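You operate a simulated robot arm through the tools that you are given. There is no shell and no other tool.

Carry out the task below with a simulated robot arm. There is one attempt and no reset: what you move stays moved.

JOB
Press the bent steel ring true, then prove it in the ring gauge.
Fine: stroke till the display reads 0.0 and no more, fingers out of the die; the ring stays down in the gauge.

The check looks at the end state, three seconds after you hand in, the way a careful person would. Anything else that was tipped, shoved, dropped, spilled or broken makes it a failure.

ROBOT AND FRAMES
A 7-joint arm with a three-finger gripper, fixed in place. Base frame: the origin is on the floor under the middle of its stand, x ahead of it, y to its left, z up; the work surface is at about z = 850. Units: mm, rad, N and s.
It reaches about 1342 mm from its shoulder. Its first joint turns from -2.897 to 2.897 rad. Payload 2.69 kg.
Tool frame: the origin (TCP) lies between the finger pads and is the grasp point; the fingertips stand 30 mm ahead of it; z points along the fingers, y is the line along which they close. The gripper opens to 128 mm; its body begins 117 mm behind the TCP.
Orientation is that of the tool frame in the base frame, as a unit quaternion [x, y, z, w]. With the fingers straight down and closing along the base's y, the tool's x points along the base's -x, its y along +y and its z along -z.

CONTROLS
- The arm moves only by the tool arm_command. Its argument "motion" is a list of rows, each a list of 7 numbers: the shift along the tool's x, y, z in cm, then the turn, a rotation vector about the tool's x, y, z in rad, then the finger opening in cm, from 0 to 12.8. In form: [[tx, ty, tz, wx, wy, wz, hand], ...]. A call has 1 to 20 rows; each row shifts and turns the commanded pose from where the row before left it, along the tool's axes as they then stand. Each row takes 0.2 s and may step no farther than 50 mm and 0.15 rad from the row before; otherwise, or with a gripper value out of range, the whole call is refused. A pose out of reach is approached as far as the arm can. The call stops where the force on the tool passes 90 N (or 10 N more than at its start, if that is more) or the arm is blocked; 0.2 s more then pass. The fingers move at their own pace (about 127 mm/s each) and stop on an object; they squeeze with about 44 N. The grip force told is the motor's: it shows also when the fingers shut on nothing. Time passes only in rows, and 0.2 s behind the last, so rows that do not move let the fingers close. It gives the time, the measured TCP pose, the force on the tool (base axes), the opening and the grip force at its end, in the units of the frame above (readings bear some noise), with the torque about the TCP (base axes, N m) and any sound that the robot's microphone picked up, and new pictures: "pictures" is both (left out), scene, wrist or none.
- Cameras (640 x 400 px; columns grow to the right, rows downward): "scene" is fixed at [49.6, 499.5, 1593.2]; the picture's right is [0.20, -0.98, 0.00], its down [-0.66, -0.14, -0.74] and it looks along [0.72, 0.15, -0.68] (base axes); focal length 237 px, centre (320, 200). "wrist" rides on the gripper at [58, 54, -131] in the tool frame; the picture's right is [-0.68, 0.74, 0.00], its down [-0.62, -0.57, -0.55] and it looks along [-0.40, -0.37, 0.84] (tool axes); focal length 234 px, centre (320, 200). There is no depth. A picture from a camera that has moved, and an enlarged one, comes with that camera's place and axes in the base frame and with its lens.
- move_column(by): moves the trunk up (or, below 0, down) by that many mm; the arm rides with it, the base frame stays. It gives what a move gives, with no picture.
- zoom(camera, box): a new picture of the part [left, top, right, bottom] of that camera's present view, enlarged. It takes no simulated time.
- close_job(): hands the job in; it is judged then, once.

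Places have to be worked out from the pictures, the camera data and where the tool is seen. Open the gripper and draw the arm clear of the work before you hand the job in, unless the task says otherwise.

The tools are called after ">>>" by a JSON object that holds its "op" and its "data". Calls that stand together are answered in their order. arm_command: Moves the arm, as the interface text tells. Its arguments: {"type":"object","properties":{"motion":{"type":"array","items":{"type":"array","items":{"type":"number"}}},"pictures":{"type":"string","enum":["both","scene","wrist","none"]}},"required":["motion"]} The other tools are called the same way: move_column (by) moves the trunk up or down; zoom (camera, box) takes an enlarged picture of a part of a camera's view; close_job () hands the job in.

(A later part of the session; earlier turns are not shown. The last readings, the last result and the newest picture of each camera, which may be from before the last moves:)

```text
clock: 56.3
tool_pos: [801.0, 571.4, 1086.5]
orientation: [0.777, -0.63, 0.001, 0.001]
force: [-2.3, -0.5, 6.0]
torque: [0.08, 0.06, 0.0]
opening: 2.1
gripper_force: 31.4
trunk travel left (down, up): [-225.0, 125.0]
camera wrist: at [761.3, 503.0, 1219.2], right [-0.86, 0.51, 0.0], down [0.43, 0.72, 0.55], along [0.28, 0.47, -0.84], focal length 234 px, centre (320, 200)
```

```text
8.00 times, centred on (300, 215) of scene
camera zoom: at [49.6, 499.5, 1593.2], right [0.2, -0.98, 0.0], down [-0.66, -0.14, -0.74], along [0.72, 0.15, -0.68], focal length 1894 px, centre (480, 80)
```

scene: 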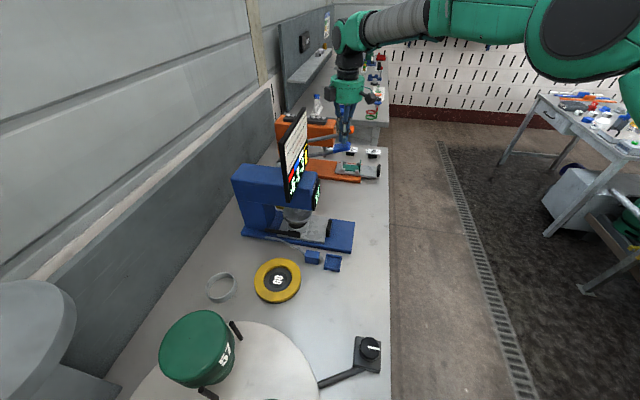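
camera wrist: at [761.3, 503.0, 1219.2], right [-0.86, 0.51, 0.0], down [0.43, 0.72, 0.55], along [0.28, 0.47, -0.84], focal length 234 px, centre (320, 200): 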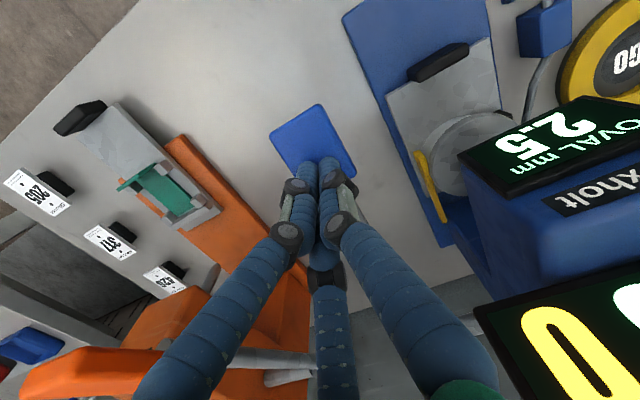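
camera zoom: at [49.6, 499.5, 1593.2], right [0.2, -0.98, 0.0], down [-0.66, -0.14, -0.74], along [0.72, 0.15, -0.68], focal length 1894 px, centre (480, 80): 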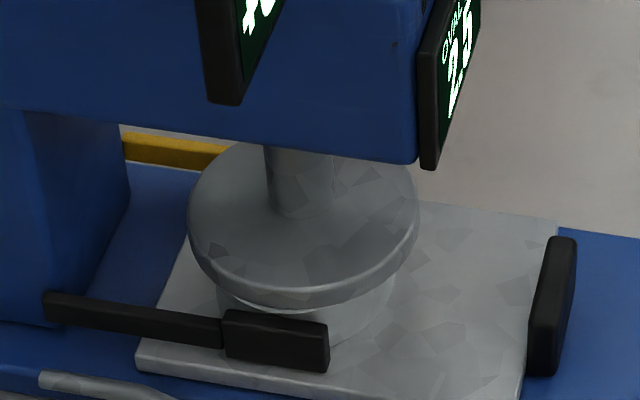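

Still 2.5 after ~2 mm; the jump 5.0→2.5 may be one whole stroke. I try 3 mm more to see whether it is continuous.

>>> {"op": "arm_command", "data": {"motion": [[0, 0, 0.15, 0, 0, 0, 0], [0, 0, 0.15, 0, 0, 0, 0]], "pictures": "wrist"}}

>>> {"op": "zoom", "data": {"camera": "wrist", "box": [450, 80, 640, 200]}}

```text
clock: 56.9
tool_pos: [801.3, 571.4, 1082.1]
orientation: [0.776, -0.63, 0.002, 0.001]
force: [0.6, 1.4, 5.4]
torque: [0.1, -0.02, 0.01]
opening: 1.9
gripper_force: 31.0
trunk travel left (down, up): [-225.0, 125.0]
camera wrist: at [761.3, 502.7, 1215.4], right [-0.86, 0.51, 0.0], down [0.43, 0.72, 0.55], along [0.28, 0.47, -0.84], focal length 234 px, centre (320, 200)
```

wrist: 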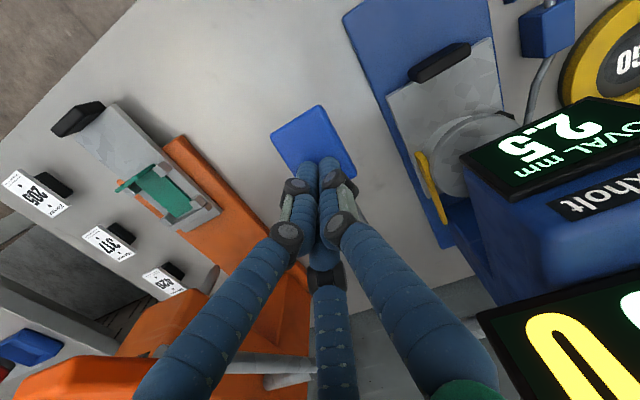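

```text
3.33 times, centred on (545, 140) of wrist
camera zoom: at [761.3, 502.7, 1215.4], right [-0.86, 0.51, 0.0], down [0.43, 0.72, 0.55], along [0.28, 0.47, -0.84], focal length 781 px, centre (-430, 400)
```

zoom: 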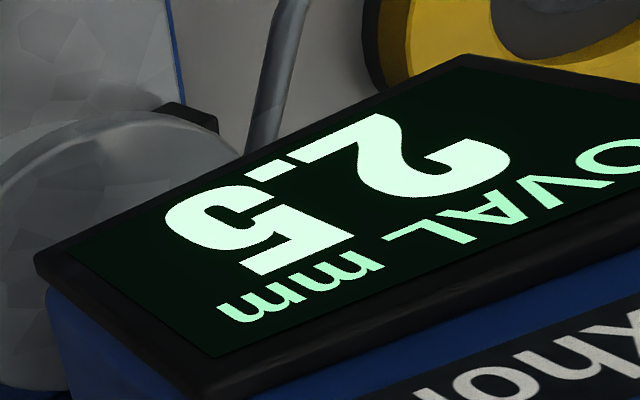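

Still 2.5 over a further 4 mm, so it counts by whole strokes (5.0 → 2.5). I let the lever rise by lifting the hand slowly and see whether it springs back.

>>> {"op": "arm_command", "data": {"motion": [[0, 0, -1, 0, 0, 0, 0], [0, 0, -1, 0, 0, 0, 0], [0, 0, -1, 0, 0, 0, 0], [0, 0, -1, 0, 0, 0, 0], [0, 0, 0, 0, 0, 0, 0]], "pictures": "both"}}

>>> {"op": "zoom", "data": {"camera": "scene", "box": [250, 110, 410, 240]}}

>>> {"op": "zoom", "data": {"camera": "wrist", "box": [230, 80, 640, 260]}}

```text
clock: 58.1
tool_pos: [801.2, 571.8, 1123.0]
orientation: [0.776, -0.63, 0.0, 0.002]
force: [-0.3, 1.1, 3.5]
torque: [0.01, 0.01, 0.04]
opening: 2.0
gripper_force: 31.1
trunk travel left (down, up): [-225.0, 125.0]
camera wrist: at [761.0, 503.2, 1255.6], right [-0.86, 0.51, 0.0], down [0.43, 0.72, 0.55], along [0.28, 0.47, -0.84], focal length 234 px, centre (320, 200)
```

scene: 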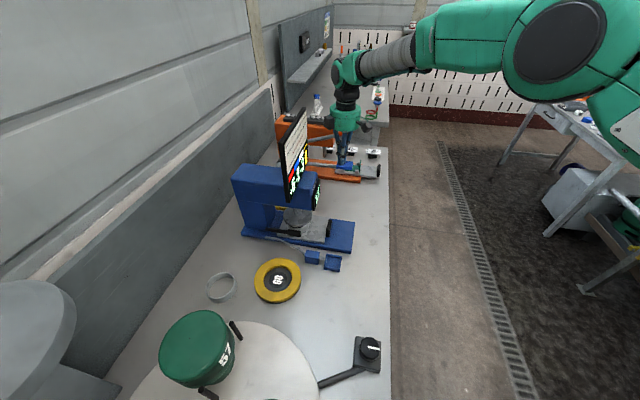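
wrist: 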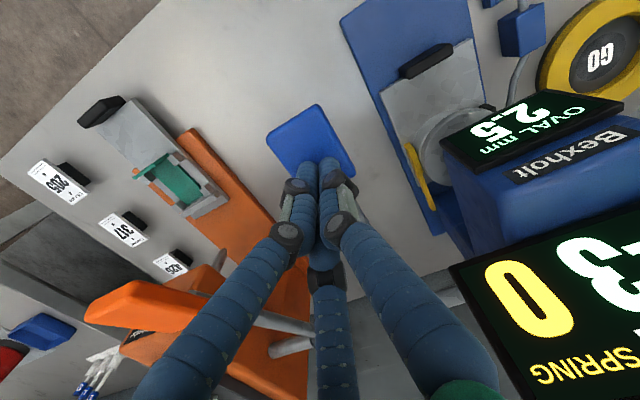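

```text
3.08 times, centred on (330, 175) of scene
camera zoom: at [49.6, 499.5, 1593.2], right [0.2, -0.98, 0.0], down [-0.66, -0.14, -0.74], along [0.72, 0.15, -0.68], focal length 728 px, centre (289, 277)
```

zoom: 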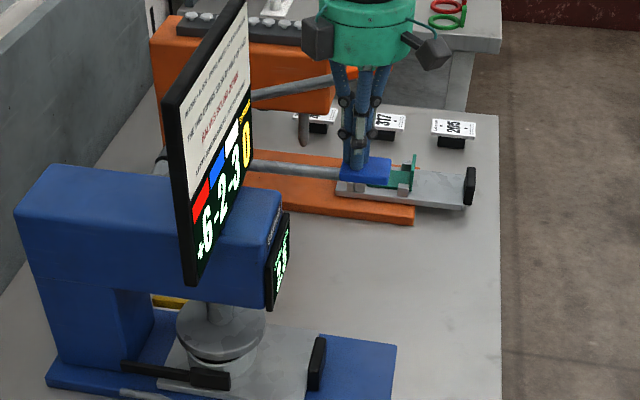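

```text
1.56 times, centred on (435, 170) of wrist
camera zoom: at [761.0, 503.2, 1255.6], right [-0.86, 0.51, 0.0], down [0.43, 0.72, 0.55], along [0.28, 0.47, -0.84], focal length 366 px, centre (140, 247)
```

zoom: 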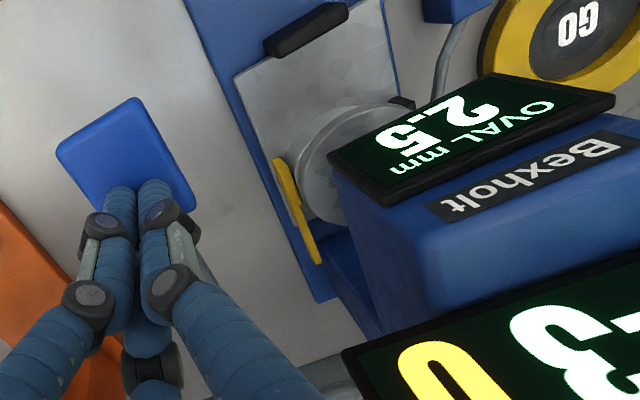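

The lever is spring-returned and follows the hand; display holds 2.5. I let it return to its top stop.

>>> {"op": "arm_command", "data": {"motion": [[0, 0, -1.2, 0, 0, 0, 0], [0, 0, -1.2, 0, 0, 0, 0], [0, 0, -1.2, 0, 0, 0, 0], [0, 0, -1.2, 0, 0, 0, 0], [0, 0, -1.2, 0, 0, 0, 0], [0, 0, -1.2, 0, 0, 0, 0], [0, 0, -1.2, 0, 0, 0, 0], [0, 0, 0, 0, 0, 0, 0]], "pictures": "both"}}

>>> {"op": "zoom", "data": {"camera": "wrist", "box": [230, 60, 640, 260]}}

>>> {"op": "zoom", "data": {"camera": "scene", "box": [250, 110, 410, 240]}}

```text
clock: 59.9
tool_pos: [800.4, 571.6, 1207.6]
orientation: [0.776, -0.631, 0.001, 0.002]
force: [0.0, 0.1, -0.6]
torque: [-0.04, -0.03, -0.01]
opening: 2.3
gripper_force: 31.4
trunk travel left (down, up): [-225.0, 125.0]
camera wrist: at [761.0, 503.4, 1340.4], right [-0.86, 0.51, 0.0], down [0.43, 0.72, 0.55], along [0.28, 0.47, -0.84], focal length 234 px, centre (320, 200)
```

scene: 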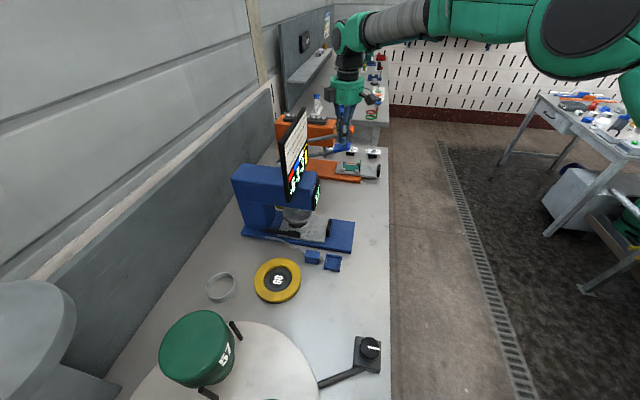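
wrist: 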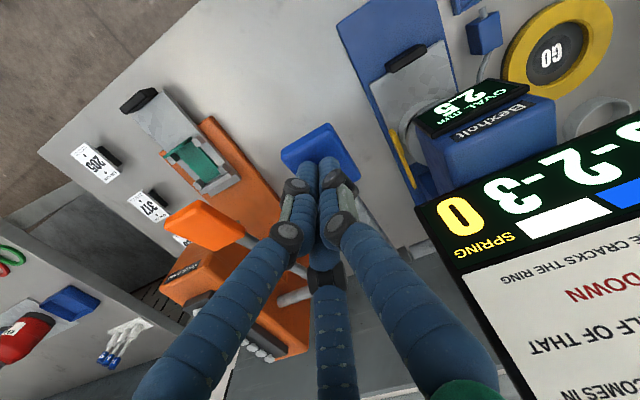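

```text
1.56 times, centred on (435, 160) of wrist
camera zoom: at [761.0, 503.4, 1340.4], right [-0.86, 0.51, 0.0], down [0.43, 0.72, 0.55], along [0.28, 0.47, -0.84], focal length 366 px, centre (140, 262)
```

zoom: 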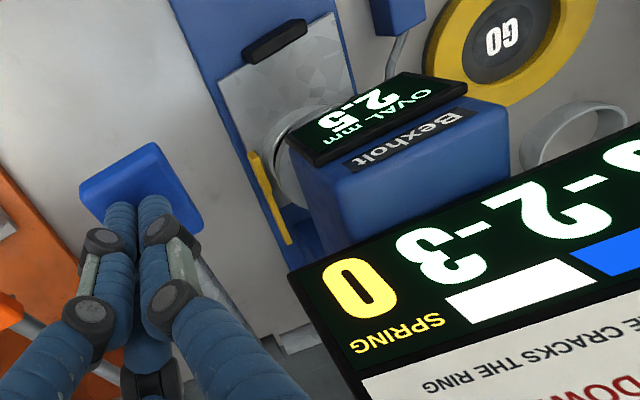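

```text
3.08 times, centred on (330, 175) of scene
camera zoom: at [49.6, 499.5, 1593.2], right [0.2, -0.98, 0.0], down [-0.66, -0.14, -0.74], along [0.72, 0.15, -0.68], focal length 728 px, centre (289, 277)
```

zoom: 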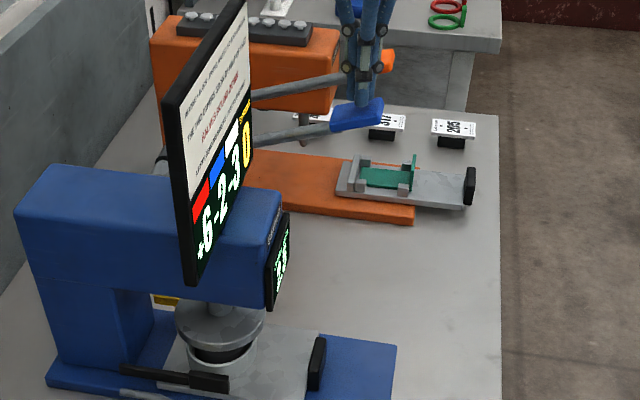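

Lever is back at the top, ring reads 2.5. I make the second stroke: down to z≈1110 first, then small steps until the display changes.

>>> {"op": "arm_command", "data": {"motion": [[0, 0, 0.8, 0, 0, 0, 0], [0, 0, 0.8, 0, 0, 0, 0], [0, 0, 0.8, 0, 0, 0, 0], [0, 0, 0.8, 0, 0, 0, 0], [0, 0, 0.8, 0, 0, 0, 0], [0, 0, 0.8, 0, 0, 0, 0], [0, 0, 0.8, 0, 0, 0, 0], [0, 0, 0.8, 0, 0, 0, 0], [0, 0, 0.8, 0, 0, 0, 0], [0, 0, 0.8, 0, 0, 0, 0], [0, 0, 0.8, 0, 0, 0, 0], [0, 0, 0.8, 0, 0, 0, 0]], "pictures": "wrist"}}

>>> {"op": "zoom", "data": {"camera": "wrist", "box": [440, 70, 640, 200]}}

```text
clock: 62.5
tool_pos: [799.8, 571.0, 1111.1]
orientation: [0.777, -0.629, 0.002, 0.001]
force: [1.2, -0.8, 4.2]
torque: [0.06, -0.08, -0.05]
opening: 2.2
gripper_force: 30.9
trunk travel left (down, up): [-225.0, 125.0]
camera wrist: at [761.1, 503.0, 1243.9], right [-0.86, 0.51, 0.0], down [0.43, 0.72, 0.55], along [0.28, 0.47, -0.84], focal length 234 px, centre (320, 200)
```

wrist: 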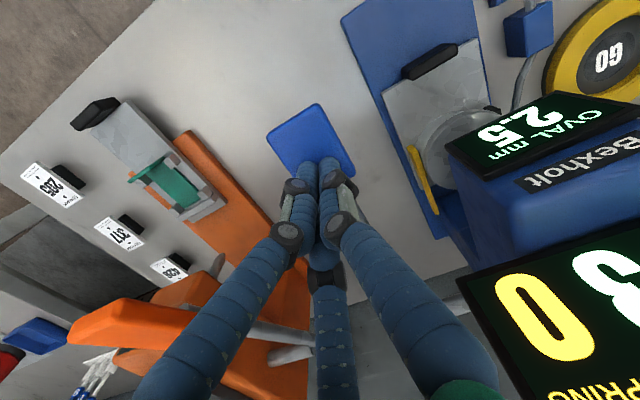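

```text
3.08 times, centred on (540, 135) of wrist
camera zoom: at [761.1, 503.0, 1243.9], right [-0.86, 0.51, 0.0], down [0.43, 0.72, 0.55], along [0.28, 0.47, -0.84], focal length 720 px, centre (-357, 400)
```

zoom: 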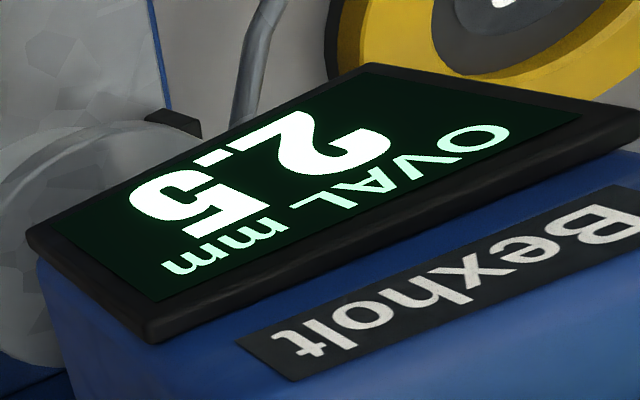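

Still 2.5 at z=1111. I continue in 3 mm steps, checking the display.

>>> {"op": "arm_command", "data": {"motion": [[0, 0, 0.3, 0, 0, 0, 0], [0, 0, 0.3, 0, 0, 0, 0], [0, 0, 0.3, 0, 0, 0, 0]], "pictures": "wrist"}}

>>> {"op": "zoom", "data": {"camera": "wrist", "box": [440, 70, 640, 200]}}

```text
clock: 63.3
tool_pos: [800.3, 571.8, 1101.7]
orientation: [0.777, -0.63, 0.001, 0.001]
force: [1.5, -0.4, 5.9]
torque: [0.07, -0.11, -0.07]
opening: 2.3
gripper_force: 31.5
trunk travel left (down, up): [-225.0, 125.0]
camera wrist: at [761.0, 502.8, 1235.0], right [-0.86, 0.51, 0.0], down [0.43, 0.72, 0.55], along [0.28, 0.47, -0.84], focal length 234 px, centre (320, 200)
```

wrist: 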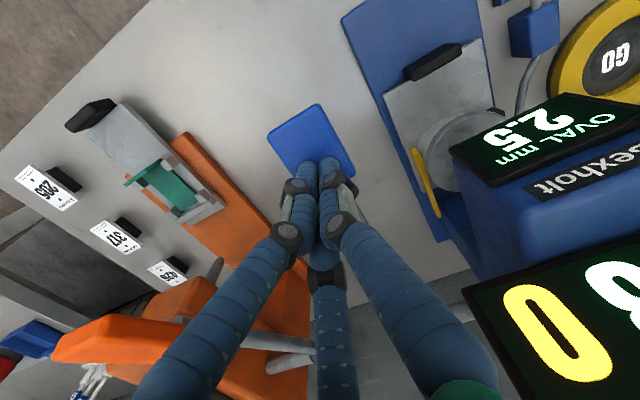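

```text
3.08 times, centred on (540, 135) of wrist
camera zoom: at [761.0, 502.8, 1235.0], right [-0.86, 0.51, 0.0], down [0.43, 0.72, 0.55], along [0.28, 0.47, -0.84], focal length 720 px, centre (-357, 400)
```

zoom: 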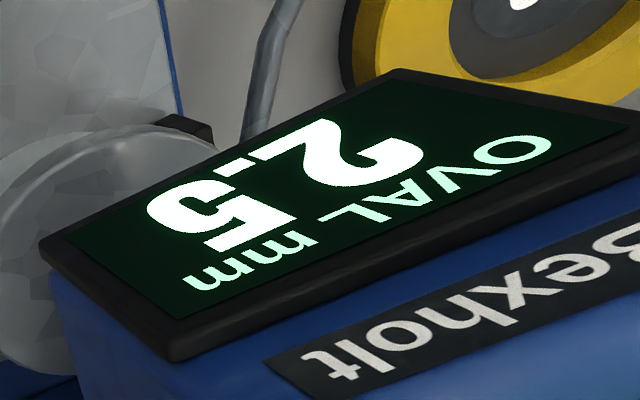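

>>> {"op": "arm_command", "data": {"motion": [[0, 0, 0.3, 0, 0, 0, 0], [0, 0, 0.3, 0, 0, 0, 0]], "pictures": "wrist"}}

>>> {"op": "zoom", "data": {"camera": "wrist", "box": [440, 70, 640, 200]}}

```text
clock: 63.9
tool_pos: [800.2, 572.3, 1095.5]
orientation: [0.777, -0.63, 0.001, 0.001]
force: [-2.7, -1.2, 3.7]
torque: [0.04, 0.06, 0.0]
opening: 2.1
gripper_force: 31.1
trunk travel left (down, up): [-225.0, 125.0]
camera wrist: at [761.1, 502.9, 1228.1], right [-0.86, 0.51, 0.0], down [0.43, 0.72, 0.55], along [0.28, 0.47, -0.84], focal length 234 px, centre (320, 200)
```

wrist: 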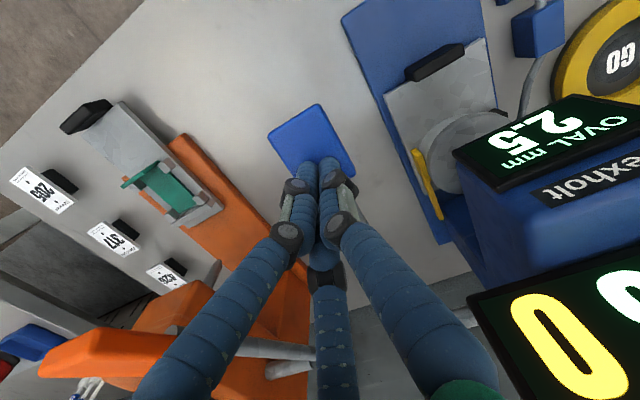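

```text
3.08 times, centred on (540, 135) of wrist
camera zoom: at [761.1, 502.9, 1228.1], right [-0.86, 0.51, 0.0], down [0.43, 0.72, 0.55], along [0.28, 0.47, -0.84], focal length 720 px, centre (-357, 400)
```

zoom: 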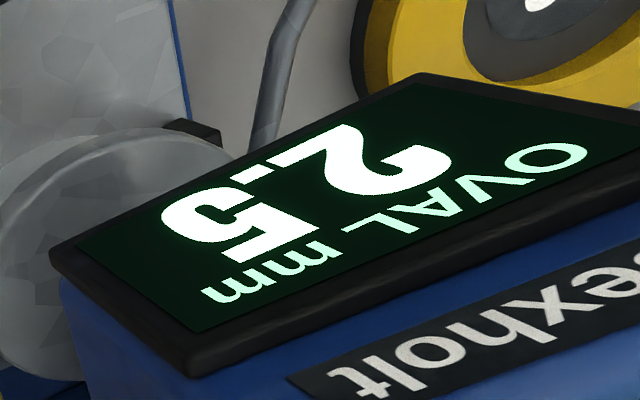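

>>> {"op": "arm_command", "data": {"motion": [[0, 0, 0.3, 0, 0, 0, 0], [0, 0, 0.2, 0, 0, 0, 0]], "pictures": "wrist"}}

>>> {"op": "zoom", "data": {"camera": "wrist", "box": [440, 70, 640, 200]}}

```text
clock: 64.5
tool_pos: [799.3, 572.0, 1090.4]
orientation: [0.777, -0.63, 0.001, 0.001]
force: [-2.4, -1.8, 5.0]
torque: [0.04, 0.04, 0.04]
opening: 2.1
gripper_force: 31.9
trunk travel left (down, up): [-225.0, 125.0]
camera wrist: at [761.4, 503.2, 1223.3], right [-0.86, 0.51, 0.0], down [0.43, 0.72, 0.55], along [0.28, 0.47, -0.84], focal length 234 px, centre (320, 200)
```

wrist: 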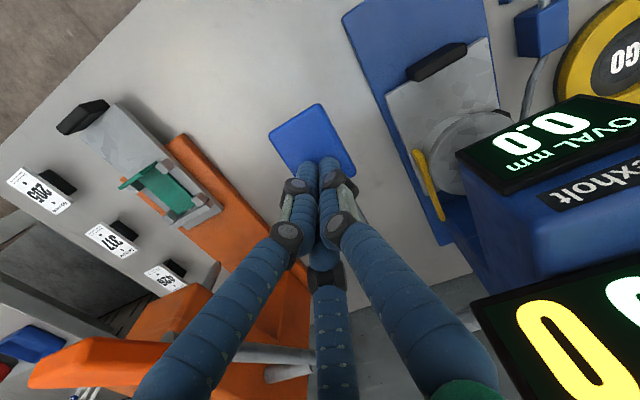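

```text
3.08 times, centred on (540, 135) of wrist
camera zoom: at [761.4, 503.2, 1223.3], right [-0.86, 0.51, 0.0], down [0.43, 0.72, 0.55], along [0.28, 0.47, -0.84], focal length 720 px, centre (-357, 400)
```

zoom: 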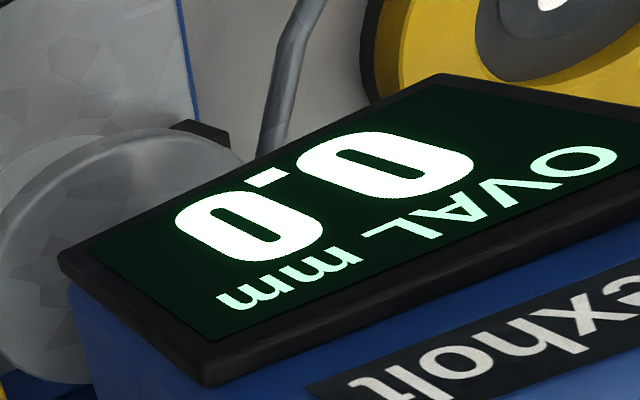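

The display reads 0.0 — stop here. I lift straight up, letting the lever return to the top, and check.

>>> {"op": "arm_command", "data": {"motion": [[0, 0, -1.0, 0, 0, 0, 0], [0, 0, -1.2, 0, 0, 0, 0], [0, 0, -1.2, 0, 0, 0, 0], [0, 0, -1.2, 0, 0, 0, 0], [0, 0, -1.2, 0, 0, 0, 0], [0, 0, -1.2, 0, 0, 0, 0], [0, 0, -1.2, 0, 0, 0, 0], [0, 0, -1.2, 0, 0, 0, 0], [0, 0, -1.2, 0, 0, 0, 0], [0, 0, -1.2, 0, 0, 0, 0], [0, 0, -2, 0, 0, 0, 0], [0, 0, -3, 0, 0, 0, 0], [0, 0, 0, 0, 0, 0, 0]], "pictures": "both"}}

>>> {"op": "zoom", "data": {"camera": "wrist", "box": [230, 40, 640, 260]}}

>>> {"op": "zoom", "data": {"camera": "scene", "box": [250, 110, 410, 240]}}

```text
clock: 67.3
tool_pos: [801.2, 573.6, 1259.5]
orientation: [0.776, -0.63, 0.0, 0.001]
force: [0.4, 0.3, 0.2]
torque: [0.02, -0.02, -0.03]
opening: 1.8
gripper_force: 31.4
trunk travel left (down, up): [-225.0, 125.0]
camera wrist: at [760.9, 504.3, 1392.4], right [-0.86, 0.51, 0.0], down [0.43, 0.72, 0.55], along [0.28, 0.47, -0.84], focal length 234 px, centre (320, 200)
```

scene: 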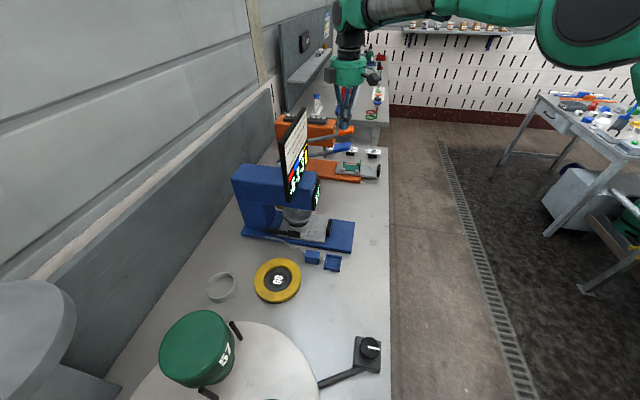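
wrist: 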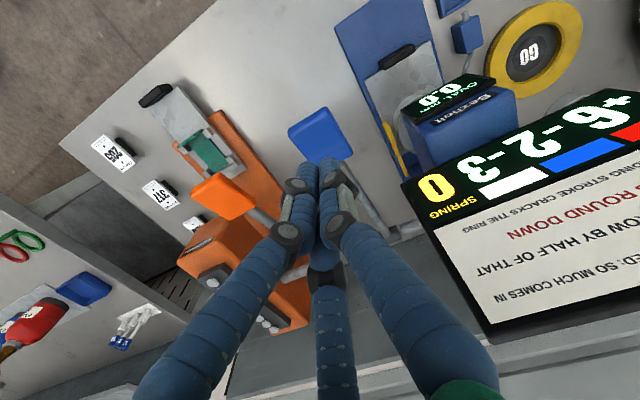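

```text
1.56 times, centred on (435, 150) of wrist
camera zoom: at [760.9, 504.3, 1392.4], right [-0.86, 0.51, 0.0], down [0.43, 0.72, 0.55], along [0.28, 0.47, -0.84], focal length 366 px, centre (140, 278)
```

zoom: 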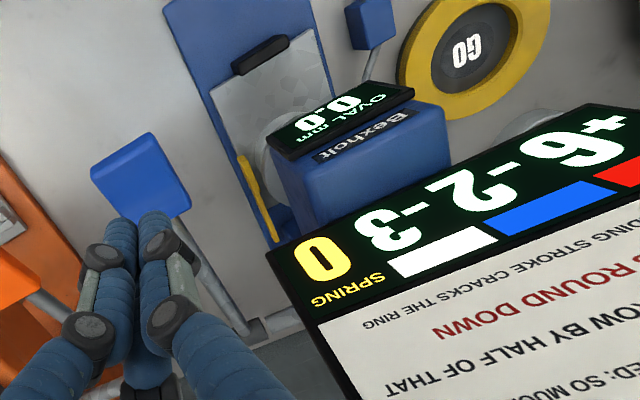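

```text
3.08 times, centred on (330, 175) of scene
camera zoom: at [49.6, 499.5, 1593.2], right [0.2, -0.98, 0.0], down [-0.66, -0.14, -0.74], along [0.72, 0.15, -0.68], focal length 728 px, centre (289, 277)
```

zoom: 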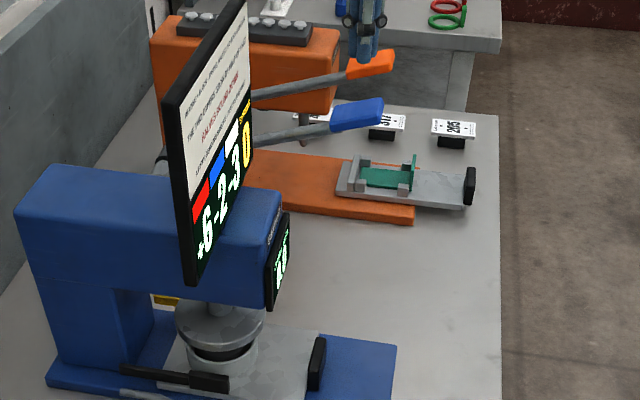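

Display holds 0.0 and the ram is up. Now I go round to the front of the slide to draw it out: back to y≈420, over to x≈650, then down.

>>> {"op": "arm_command", "data": {"motion": [[3.75, 0.78, 0, 0, 0, 0, 0], [3.75, 0.78, 0, 0, 0, 0, 0], [3.75, 0.78, 0, 0, 0, 0, 0], [3.75, 0.78, 0, 0, 0, 0, 0], [-0.77, 3.7, 0, 0, 0, 0, 0], [-0.77, 3.7, 0, 0, 0, 0, 0], [-0.77, 3.7, 0, 0, 0, 0, 0], [-0.77, 3.7, 0, 0, 0, 0, 0], [0, 0, 4.5, 0, 0, 0, 0], [0, 0, 4.5, 0, 0, 0, 0], [0, 0, 4.5, 0, 0, 0, 0], [0, 0, 4.5, 0, 0, 0, 0], [0, 0, 4.5, 0, 0, 0, 0], [0, 0, 0, 0, 0, 0, 0]], "pictures": "both"}}

>>> {"op": "zoom", "data": {"camera": "scene", "box": [285, 200, 365, 255]}}

```text
clock: 70.3
tool_pos: [650.5, 415.9, 1033.5]
orientation: [0.777, -0.63, 0.0, 0.002]
force: [0.4, 0.1, -0.4]
torque: [0.04, 0.02, 0.02]
opening: 2.2
gripper_force: 31.5
trunk travel left (down, up): [-225.0, 125.0]
camera wrist: at [609.9, 348.5, 1166.4], right [-0.86, 0.51, 0.0], down [0.43, 0.72, 0.55], along [0.28, 0.47, -0.84], focal length 234 px, centre (320, 200)
```

scene: 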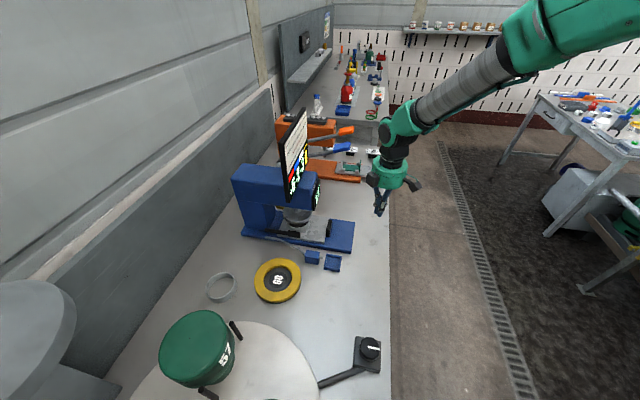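
wrist: 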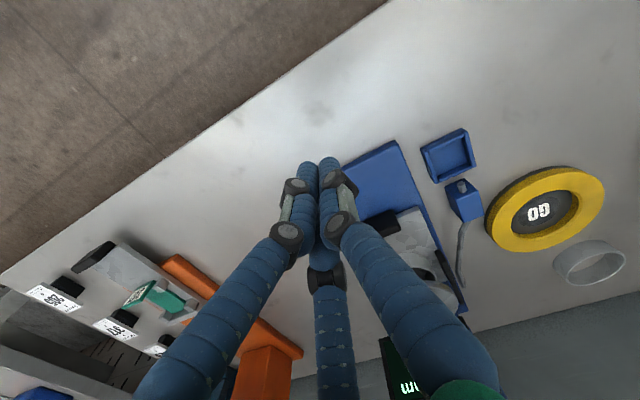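

```text
7.27 times, centred on (325, 228) of scene
camera zoom: at [49.6, 499.5, 1593.2], right [0.2, -0.98, 0.0], down [-0.66, -0.14, -0.74], along [0.72, 0.15, -0.68], focal length 1722 px, centre (284, 0)
```

zoom: 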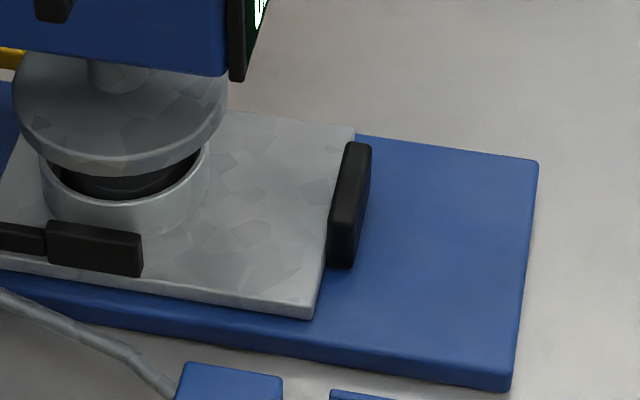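

The handle spans about z 872–905 at y≈581–594. I tilt the hand 35° so the body stays clear of the display, and come to just in front of and above the handle, to hook it from behind with the closed fingers.

>>> {"op": "arm_command", "data": {"motion": [[0, 0, 0, 0.025, -0.1194, 0, 0], [0, 0, 0, 0.025, -0.1194, 0, 0], [0, 0, 0, 0.025, -0.1194, 0, 0], [0, 0, 0, 0.025, -0.1194, 0, 0], [0, 0, 0, 0.025, -0.1194, 0, 0], [-0.73, -0.153, 3.82, 0, 0, 0, 0], [-0.73, -0.153, 3.82, 0, 0, 0, 0], [-0.73, -0.153, 3.82, 0, 0, 0, 0], [0, 0, 0, 0, 0, 0, 0]], "pictures": "both"}}

>>> {"op": "zoom", "data": {"camera": "scene", "box": [270, 180, 390, 260]}}

>>> {"op": "zoom", "data": {"camera": "wrist", "box": [260, 120, 500, 320]}}

```text
clock: 72.3
tool_pos: [650.7, 501.1, 954.2]
orientation: [0.741, -0.601, -0.189, -0.231]
force: [-0.2, 0.6, 0.3]
torque: [-0.01, -0.01, -0.02]
opening: 2.0
gripper_force: 31.3
trunk travel left (down, up): [-225.0, 125.0]
camera wrist: at [611.1, 369.7, 1024.0], right [-0.86, 0.42, 0.29], down [0.43, 0.28, 0.86], along [0.28, 0.86, -0.42], focal length 234 px, centre (320, 200)
```

scene: 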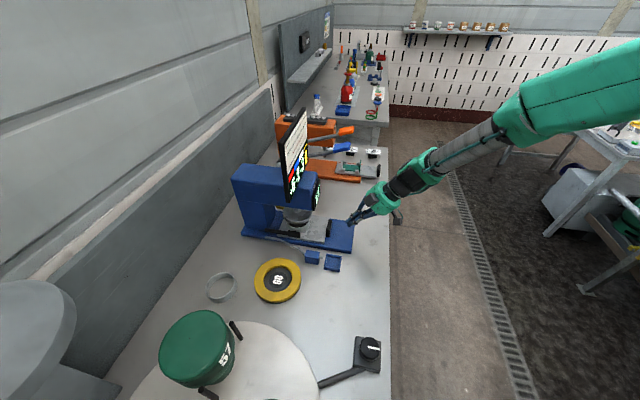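
wrist: 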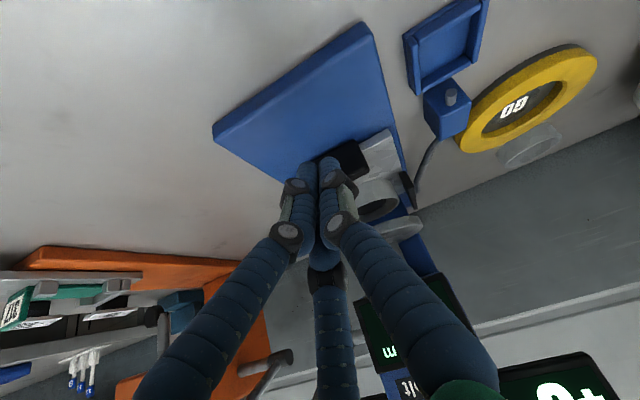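

```text
5.00 times, centred on (330, 220) of scene
camera zoom: at [49.6, 499.5, 1593.2], right [0.2, -0.98, 0.0], down [-0.66, -0.14, -0.74], along [0.72, 0.15, -0.68], focal length 1184 px, centre (270, 100)
```

zoom: 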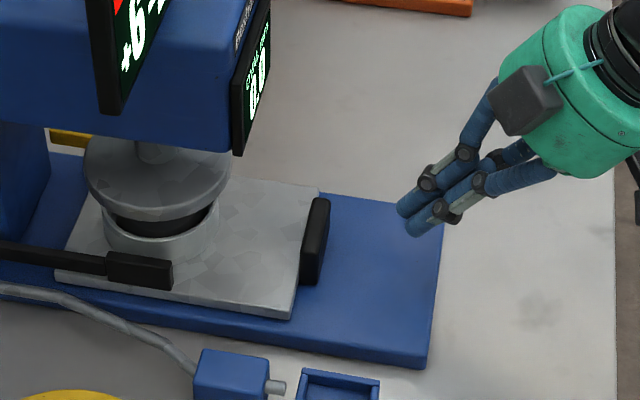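

```text
2.00 times, centred on (380, 220) of wrist
camera zoom: at [611.1, 369.7, 1024.0], right [-0.86, 0.42, 0.29], down [0.43, 0.28, 0.86], along [0.28, 0.86, -0.42], focal length 468 px, centre (200, 160)
```

zoom: 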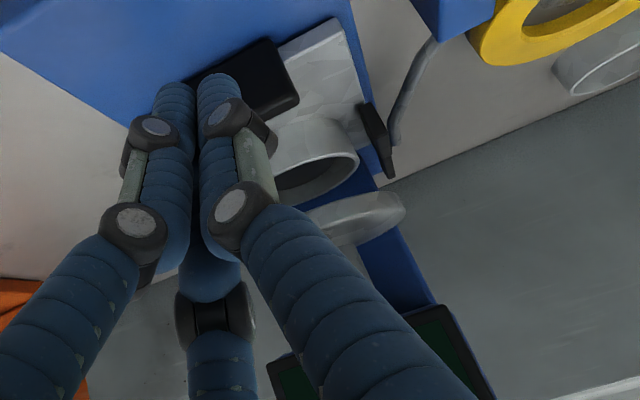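

Clear so far. I advance over the handle in steps.

>>> {"op": "arm_command", "data": {"motion": [[-2.01, -0.42, 1.56, 0, 0, 0, 0], [-2.01, -0.42, 1.56, 0, 0, 0, 0], [-2.01, -0.42, 1.56, 0, 0, 0, 0], [0, 0, 0, 0, 0, 0, 0]], "pictures": "both"}}

>>> {"op": "zoom", "data": {"camera": "scene", "box": [270, 180, 390, 260]}}

>>> {"op": "zoom", "data": {"camera": "wrist", "box": [260, 100, 500, 300]}}

```text
clock: 73.3
tool_pos: [652.0, 579.5, 948.9]
orientation: [0.741, -0.602, -0.189, -0.231]
force: [-0.3, 0.0, 0.1]
torque: [0.02, 0.05, 0.02]
opening: 2.1
gripper_force: 31.7
trunk travel left (down, up): [-225.0, 125.0]
camera wrist: at [611.7, 447.4, 1019.6], right [-0.86, 0.42, 0.29], down [0.43, 0.28, 0.86], along [0.28, 0.86, -0.42], focal length 234 px, centre (320, 200)
```

scene: 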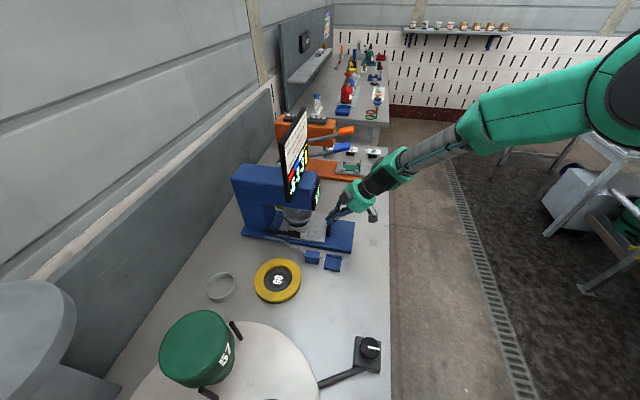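
wrist: 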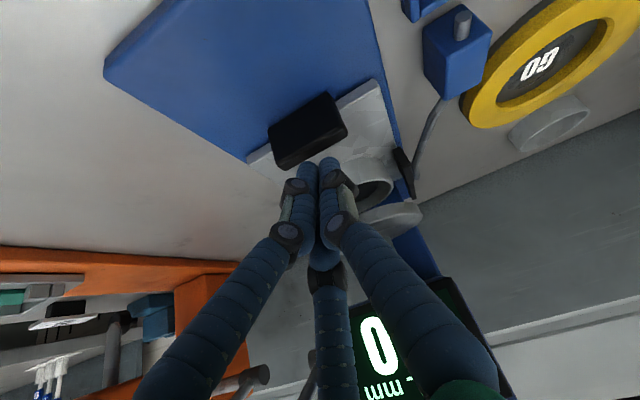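

```text
5.00 times, centred on (330, 220) of scene
camera zoom: at [49.6, 499.5, 1593.2], right [0.2, -0.98, 0.0], down [-0.66, -0.14, -0.74], along [0.72, 0.15, -0.68], focal length 1184 px, centre (270, 100)
```

zoom: 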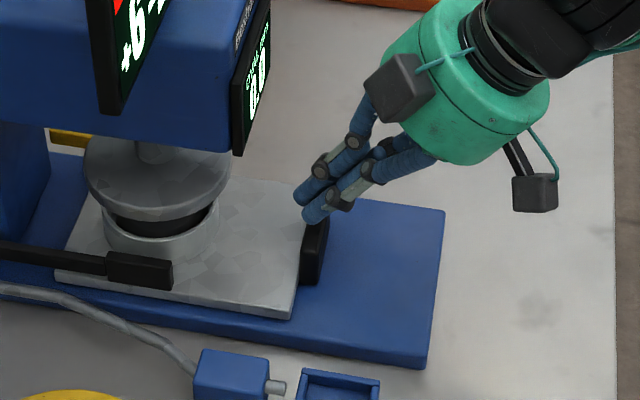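

```text
2.00 times, centred on (380, 200) of wrist
camera zoom: at [611.7, 447.4, 1019.6], right [-0.86, 0.42, 0.29], down [0.43, 0.28, 0.86], along [0.28, 0.86, -0.42], focal length 468 px, centre (200, 200)
```

zoom: 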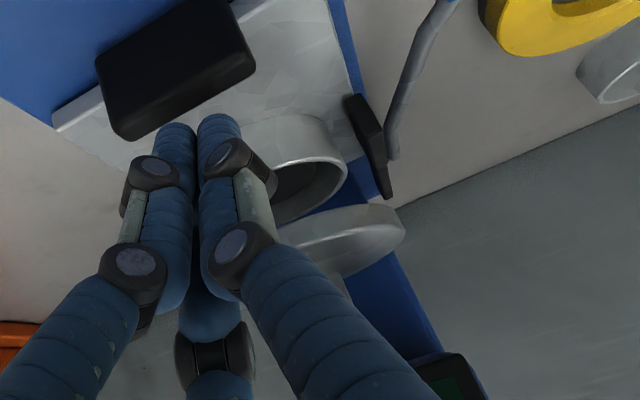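

Now 24 mm further and then down 22 mm, behind the handle.

>>> {"op": "arm_command", "data": {"motion": [[-1.0, -0.21, 0.72, 0, 0, 0, 0], [-1.0, -0.21, 0.72, 0, 0, 0, 0], [0.34, 0.07, 0.49, 0, 0, 0, 0], [0.34, 0.07, 0.49, 0, 0, 0, 0], [0.34, 0.07, 0.49, 0, 0, 0, 0], [0.2, 0.04, 0.3, 0, 0, 0, 0]], "pictures": "both"}}

>>> {"op": "zoom", "data": {"camera": "scene", "box": [270, 180, 390, 260]}}

>>> {"op": "zoom", "data": {"camera": "wrist", "box": [260, 100, 500, 300]}}

```text
clock: 74.7
tool_pos: [649.5, 603.2, 926.5]
orientation: [0.741, -0.601, -0.188, -0.231]
force: [0.2, 0.3, 0.2]
torque: [0.01, 0.02, -0.03]
opening: 2.1
gripper_force: 31.6
trunk travel left (down, up): [-225.0, 125.0]
camera wrist: at [609.6, 472.0, 997.5], right [-0.86, 0.42, 0.29], down [0.43, 0.28, 0.86], along [0.28, 0.86, -0.42], focal length 234 px, centre (320, 200)
```

scene: 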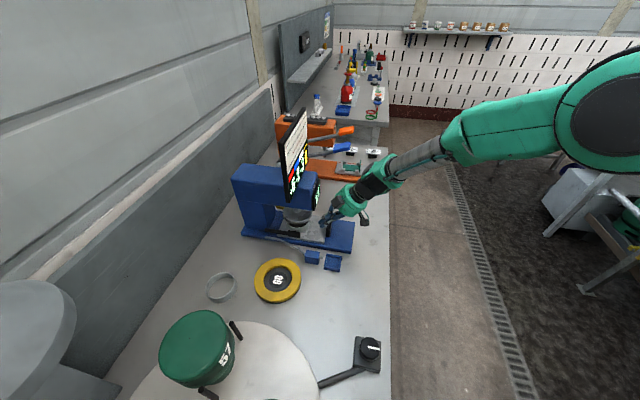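
wrist: 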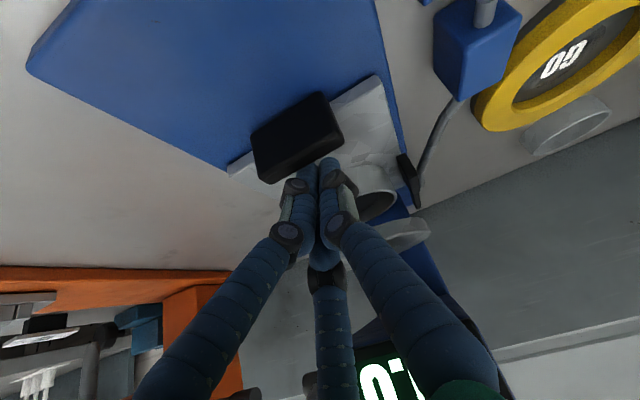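

```text
5.00 times, centred on (330, 220) of scene
camera zoom: at [49.6, 499.5, 1593.2], right [0.2, -0.98, 0.0], down [-0.66, -0.14, -0.74], along [0.72, 0.15, -0.68], focal length 1184 px, centre (270, 100)
```

zoom: 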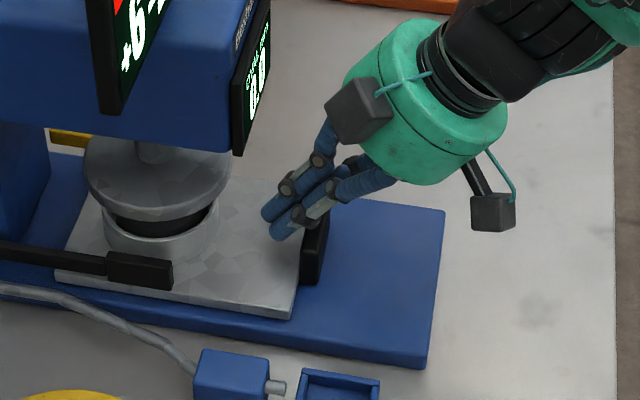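

```text
2.00 times, centred on (380, 200) of wrist
camera zoom: at [609.6, 472.0, 997.5], right [-0.86, 0.42, 0.29], down [0.43, 0.28, 0.86], along [0.28, 0.86, -0.42], focal length 468 px, centre (200, 200)
```

zoom: 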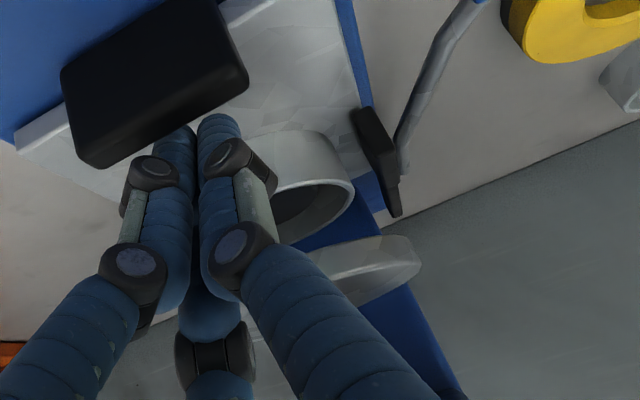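

The tips are behind the handle. I pull toward −y.

>>> {"op": "arm_command", "data": {"motion": [[0.642, 0.134, -0.459, 0, 0, 0, 0], [0.642, 0.134, -0.459, 0, 0, 0, 0], [0.642, 0.134, -0.459, 0, 0, 0, 0], [0.642, 0.134, -0.459, 0, 0, 0, 0], [0.642, 0.134, -0.459, 0, 0, 0, 0]], "pictures": "scene"}}

>>> {"op": "zoom", "data": {"camera": "scene", "box": [270, 180, 390, 260]}}

```text
clock: 75.9
tool_pos: [650.0, 563.3, 928.1]
orientation: [0.741, -0.601, -0.189, -0.232]
force: [0.4, 0.0, 0.8]
torque: [0.0, 0.0, 0.0]
opening: 2.3
gripper_force: 31.2
trunk travel left (down, up): [-225.0, 125.0]
```

scene: 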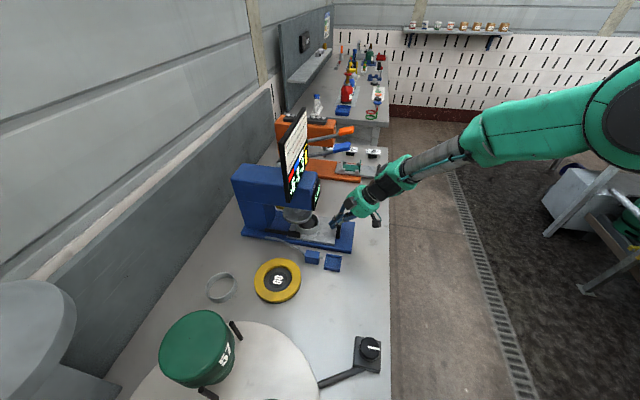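

```text
5.00 times, centred on (330, 220) of scene
camera zoom: at [49.6, 499.5, 1593.2], right [0.2, -0.98, 0.0], down [-0.66, -0.14, -0.74], along [0.72, 0.15, -0.68], focal length 1184 px, centre (270, 100)
```

zoom: 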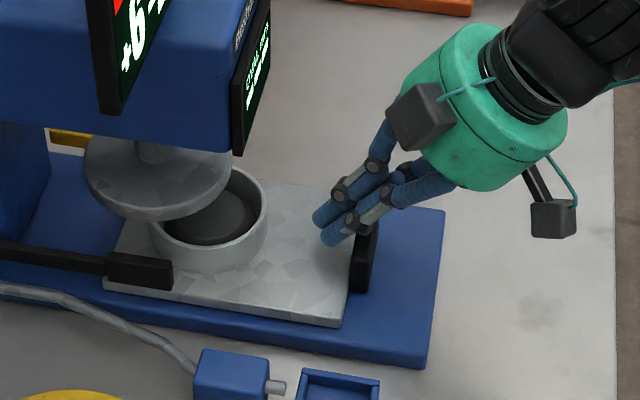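

The slide follows. I continue pulling it out to where it was at the start.

>>> {"op": "arm_command", "data": {"motion": [[0.642, 0.134, -0.459, 0, 0, 0, 0], [0.642, 0.134, -0.459, 0, 0, 0, 0], [0.642, 0.134, -0.459, 0, 0, 0, 0], [0.642, 0.134, -0.459, 0, 0, 0, 0], [0.642, 0.134, -0.459, 0, 0, 0, 0], [0.642, 0.134, -0.459, 0, 0, 0, 0], [0.642, 0.134, -0.459, 0, 0, 0, 0], [0.642, 0.134, -0.459, 0, 0, 0, 0], [0.642, 0.134, -0.459, 0, 0, 0, 0], [0.642, 0.134, -0.459, 0, 0, 0, 0], [0.642, 0.134, -0.459, 0, 0, 0, 0], [0.642, 0.134, -0.459, 0, 0, 0, 0], [0.642, 0.134, -0.459, 0, 0, 0, 0]], "pictures": "both"}}

>>> {"op": "zoom", "data": {"camera": "scene", "box": [270, 180, 400, 270]}}

```text
clock: 78.7
tool_pos: [649.6, 460.0, 929.2]
orientation: [0.741, -0.601, -0.188, -0.231]
force: [0.0, 0.0, -0.2]
torque: [-0.01, 0.01, 0.03]
opening: 2.2
gripper_force: 31.4
trunk travel left (down, up): [-225.0, 125.0]
camera wrist: at [610.1, 328.0, 998.9], right [-0.86, 0.42, 0.29], down [0.43, 0.28, 0.86], along [0.28, 0.86, -0.42], focal length 234 px, centre (320, 200)
```

scene: 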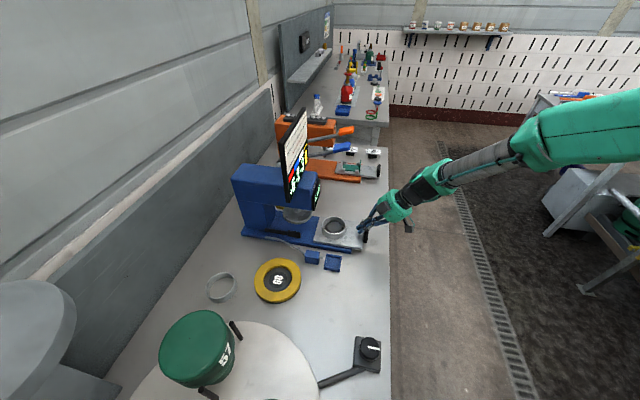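
wrist: 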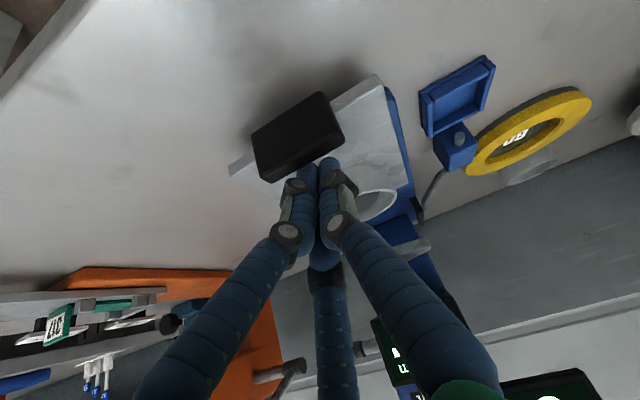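

```text
4.44 times, centred on (335, 225) of scene
camera zoom: at [49.6, 499.5, 1593.2], right [0.2, -0.98, 0.0], down [-0.66, -0.14, -0.74], along [0.72, 0.15, -0.68], focal length 1052 px, centre (253, 89)
```

zoom: 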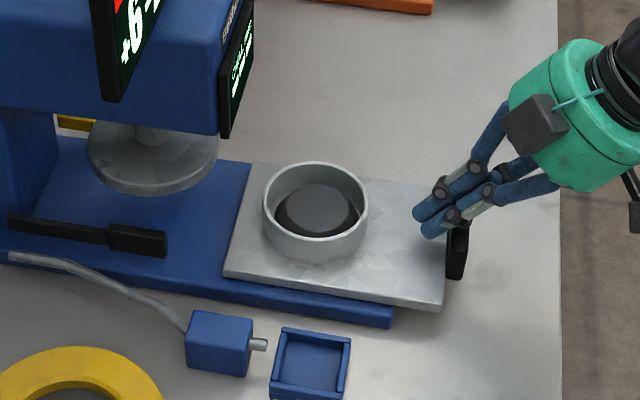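

About 28 mm more to reach the original out position; I pull on gently.

>>> {"op": "arm_command", "data": {"motion": [[0.642, 0.134, -0.459, 0, 0, 0, 0], [0.642, 0.134, -0.459, 0, 0, 0, 0], [0.48, 0.1, -0.344, 0, 0, 0, 0]], "pictures": "scene"}}

>>> {"op": "zoom", "data": {"camera": "scene", "box": [270, 180, 400, 270]}}

```text
clock: 79.5
tool_pos: [650.4, 438.1, 927.8]
orientation: [0.742, -0.601, -0.188, -0.231]
force: [0.0, 0.0, 0.2]
torque: [0.0, -0.01, 0.0]
opening: 2.1
gripper_force: 31.5
trunk travel left (down, up): [-225.0, 125.0]
```

scene: 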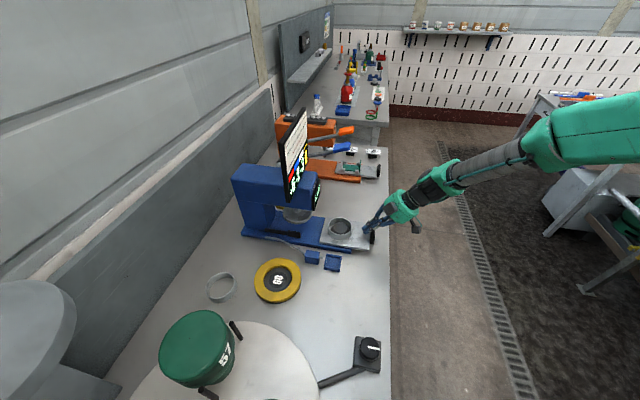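

```text
4.44 times, centred on (335, 225) of scene
camera zoom: at [49.6, 499.5, 1593.2], right [0.2, -0.98, 0.0], down [-0.66, -0.14, -0.74], along [0.72, 0.15, -0.68], focal length 1052 px, centre (253, 89)
```

zoom: 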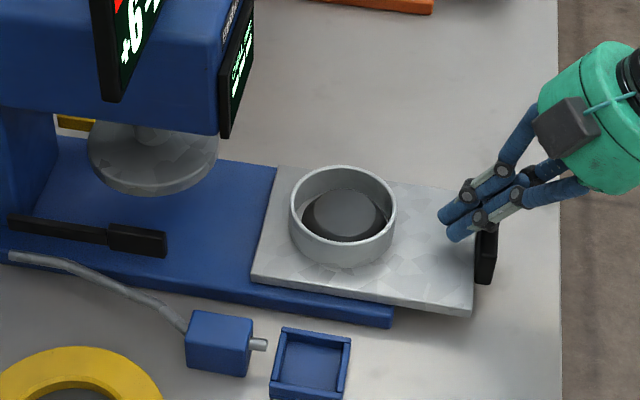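

The slide is out (cone at y≈548). I unhook: slightly +y, straight up, then straighten the hand and open it for a look at the ring.

>>> {"op": "arm_command", "data": {"motion": [[-0.4, -0.084, 0.287, 0, 0, 0, 0], [-1.12, -0.235, -1.64, 0, 0, 0, 0], [-2.25, -0.47, -3.28, 0, 0, 0, 0], [-2.25, -0.47, -3.28, 0, 0, 0, 0], [-2.25, -0.47, -3.28, 0, 0, 0, 0], [0, 0, 0, -0.025, 0.1194, 0, 0], [0, 0, 0, -0.025, 0.1194, 0, 0], [0, 0, 0, -0.025, 0.1194, 0, 0], [0, 0, 0, -0.025, 0.1194, 0, 6], [0, 0, 0, -0.025, 0.1194, 0, 12], [0, 2.5, 0, 0, 0, 0, 12], [0, 2.5, 0, 0, 0, 0, 12], [0, 0, 0, 0, 0, 0, 12]], "pictures": "both"}}

>>> {"op": "zoom", "data": {"camera": "wrist", "box": [220, 100, 420, 260]}}

```text
clock: 82.3
tool_pos: [599.1, 434.1, 1067.5]
orientation: [0.777, -0.63, 0.001, 0.001]
force: [-1.1, -0.8, -0.4]
torque: [0.02, -0.03, -0.01]
opening: 119.8
gripper_force: 0.0
trunk travel left (down, up): [-225.0, 125.0]
camera wrist: at [560.1, 364.3, 1200.5], right [-0.86, 0.51, 0.0], down [0.43, 0.72, 0.55], along [0.28, 0.47, -0.84], focal length 234 px, centre (320, 200)
```

scene: 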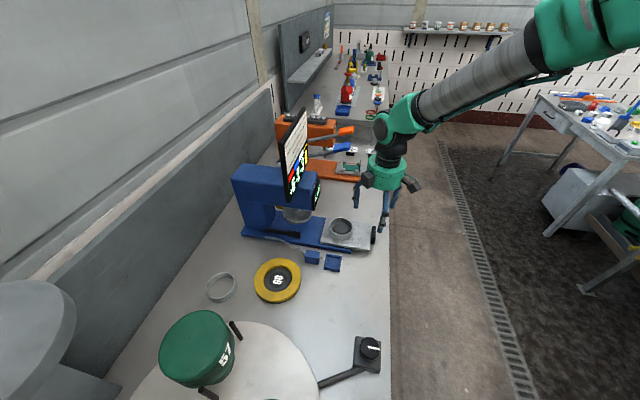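
wrist: 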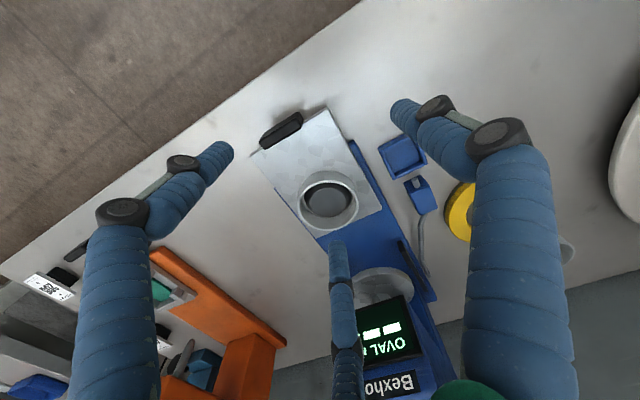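

```text
2.50 times, centred on (320, 180) of wrist
camera zoom: at [560.1, 364.3, 1200.5], right [-0.86, 0.51, 0.0], down [0.43, 0.72, 0.55], along [0.28, 0.47, -0.84], focal length 585 px, centre (320, 250)
```

zoom: 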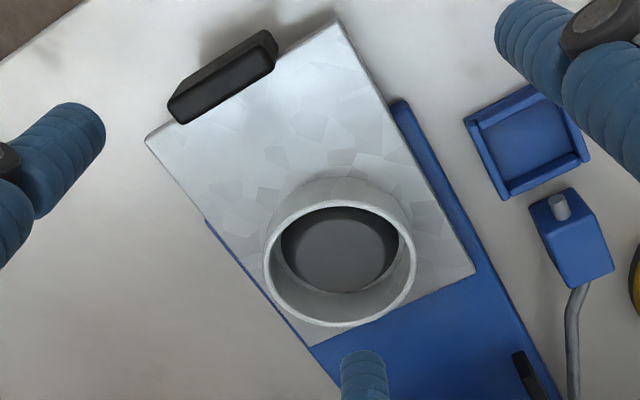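

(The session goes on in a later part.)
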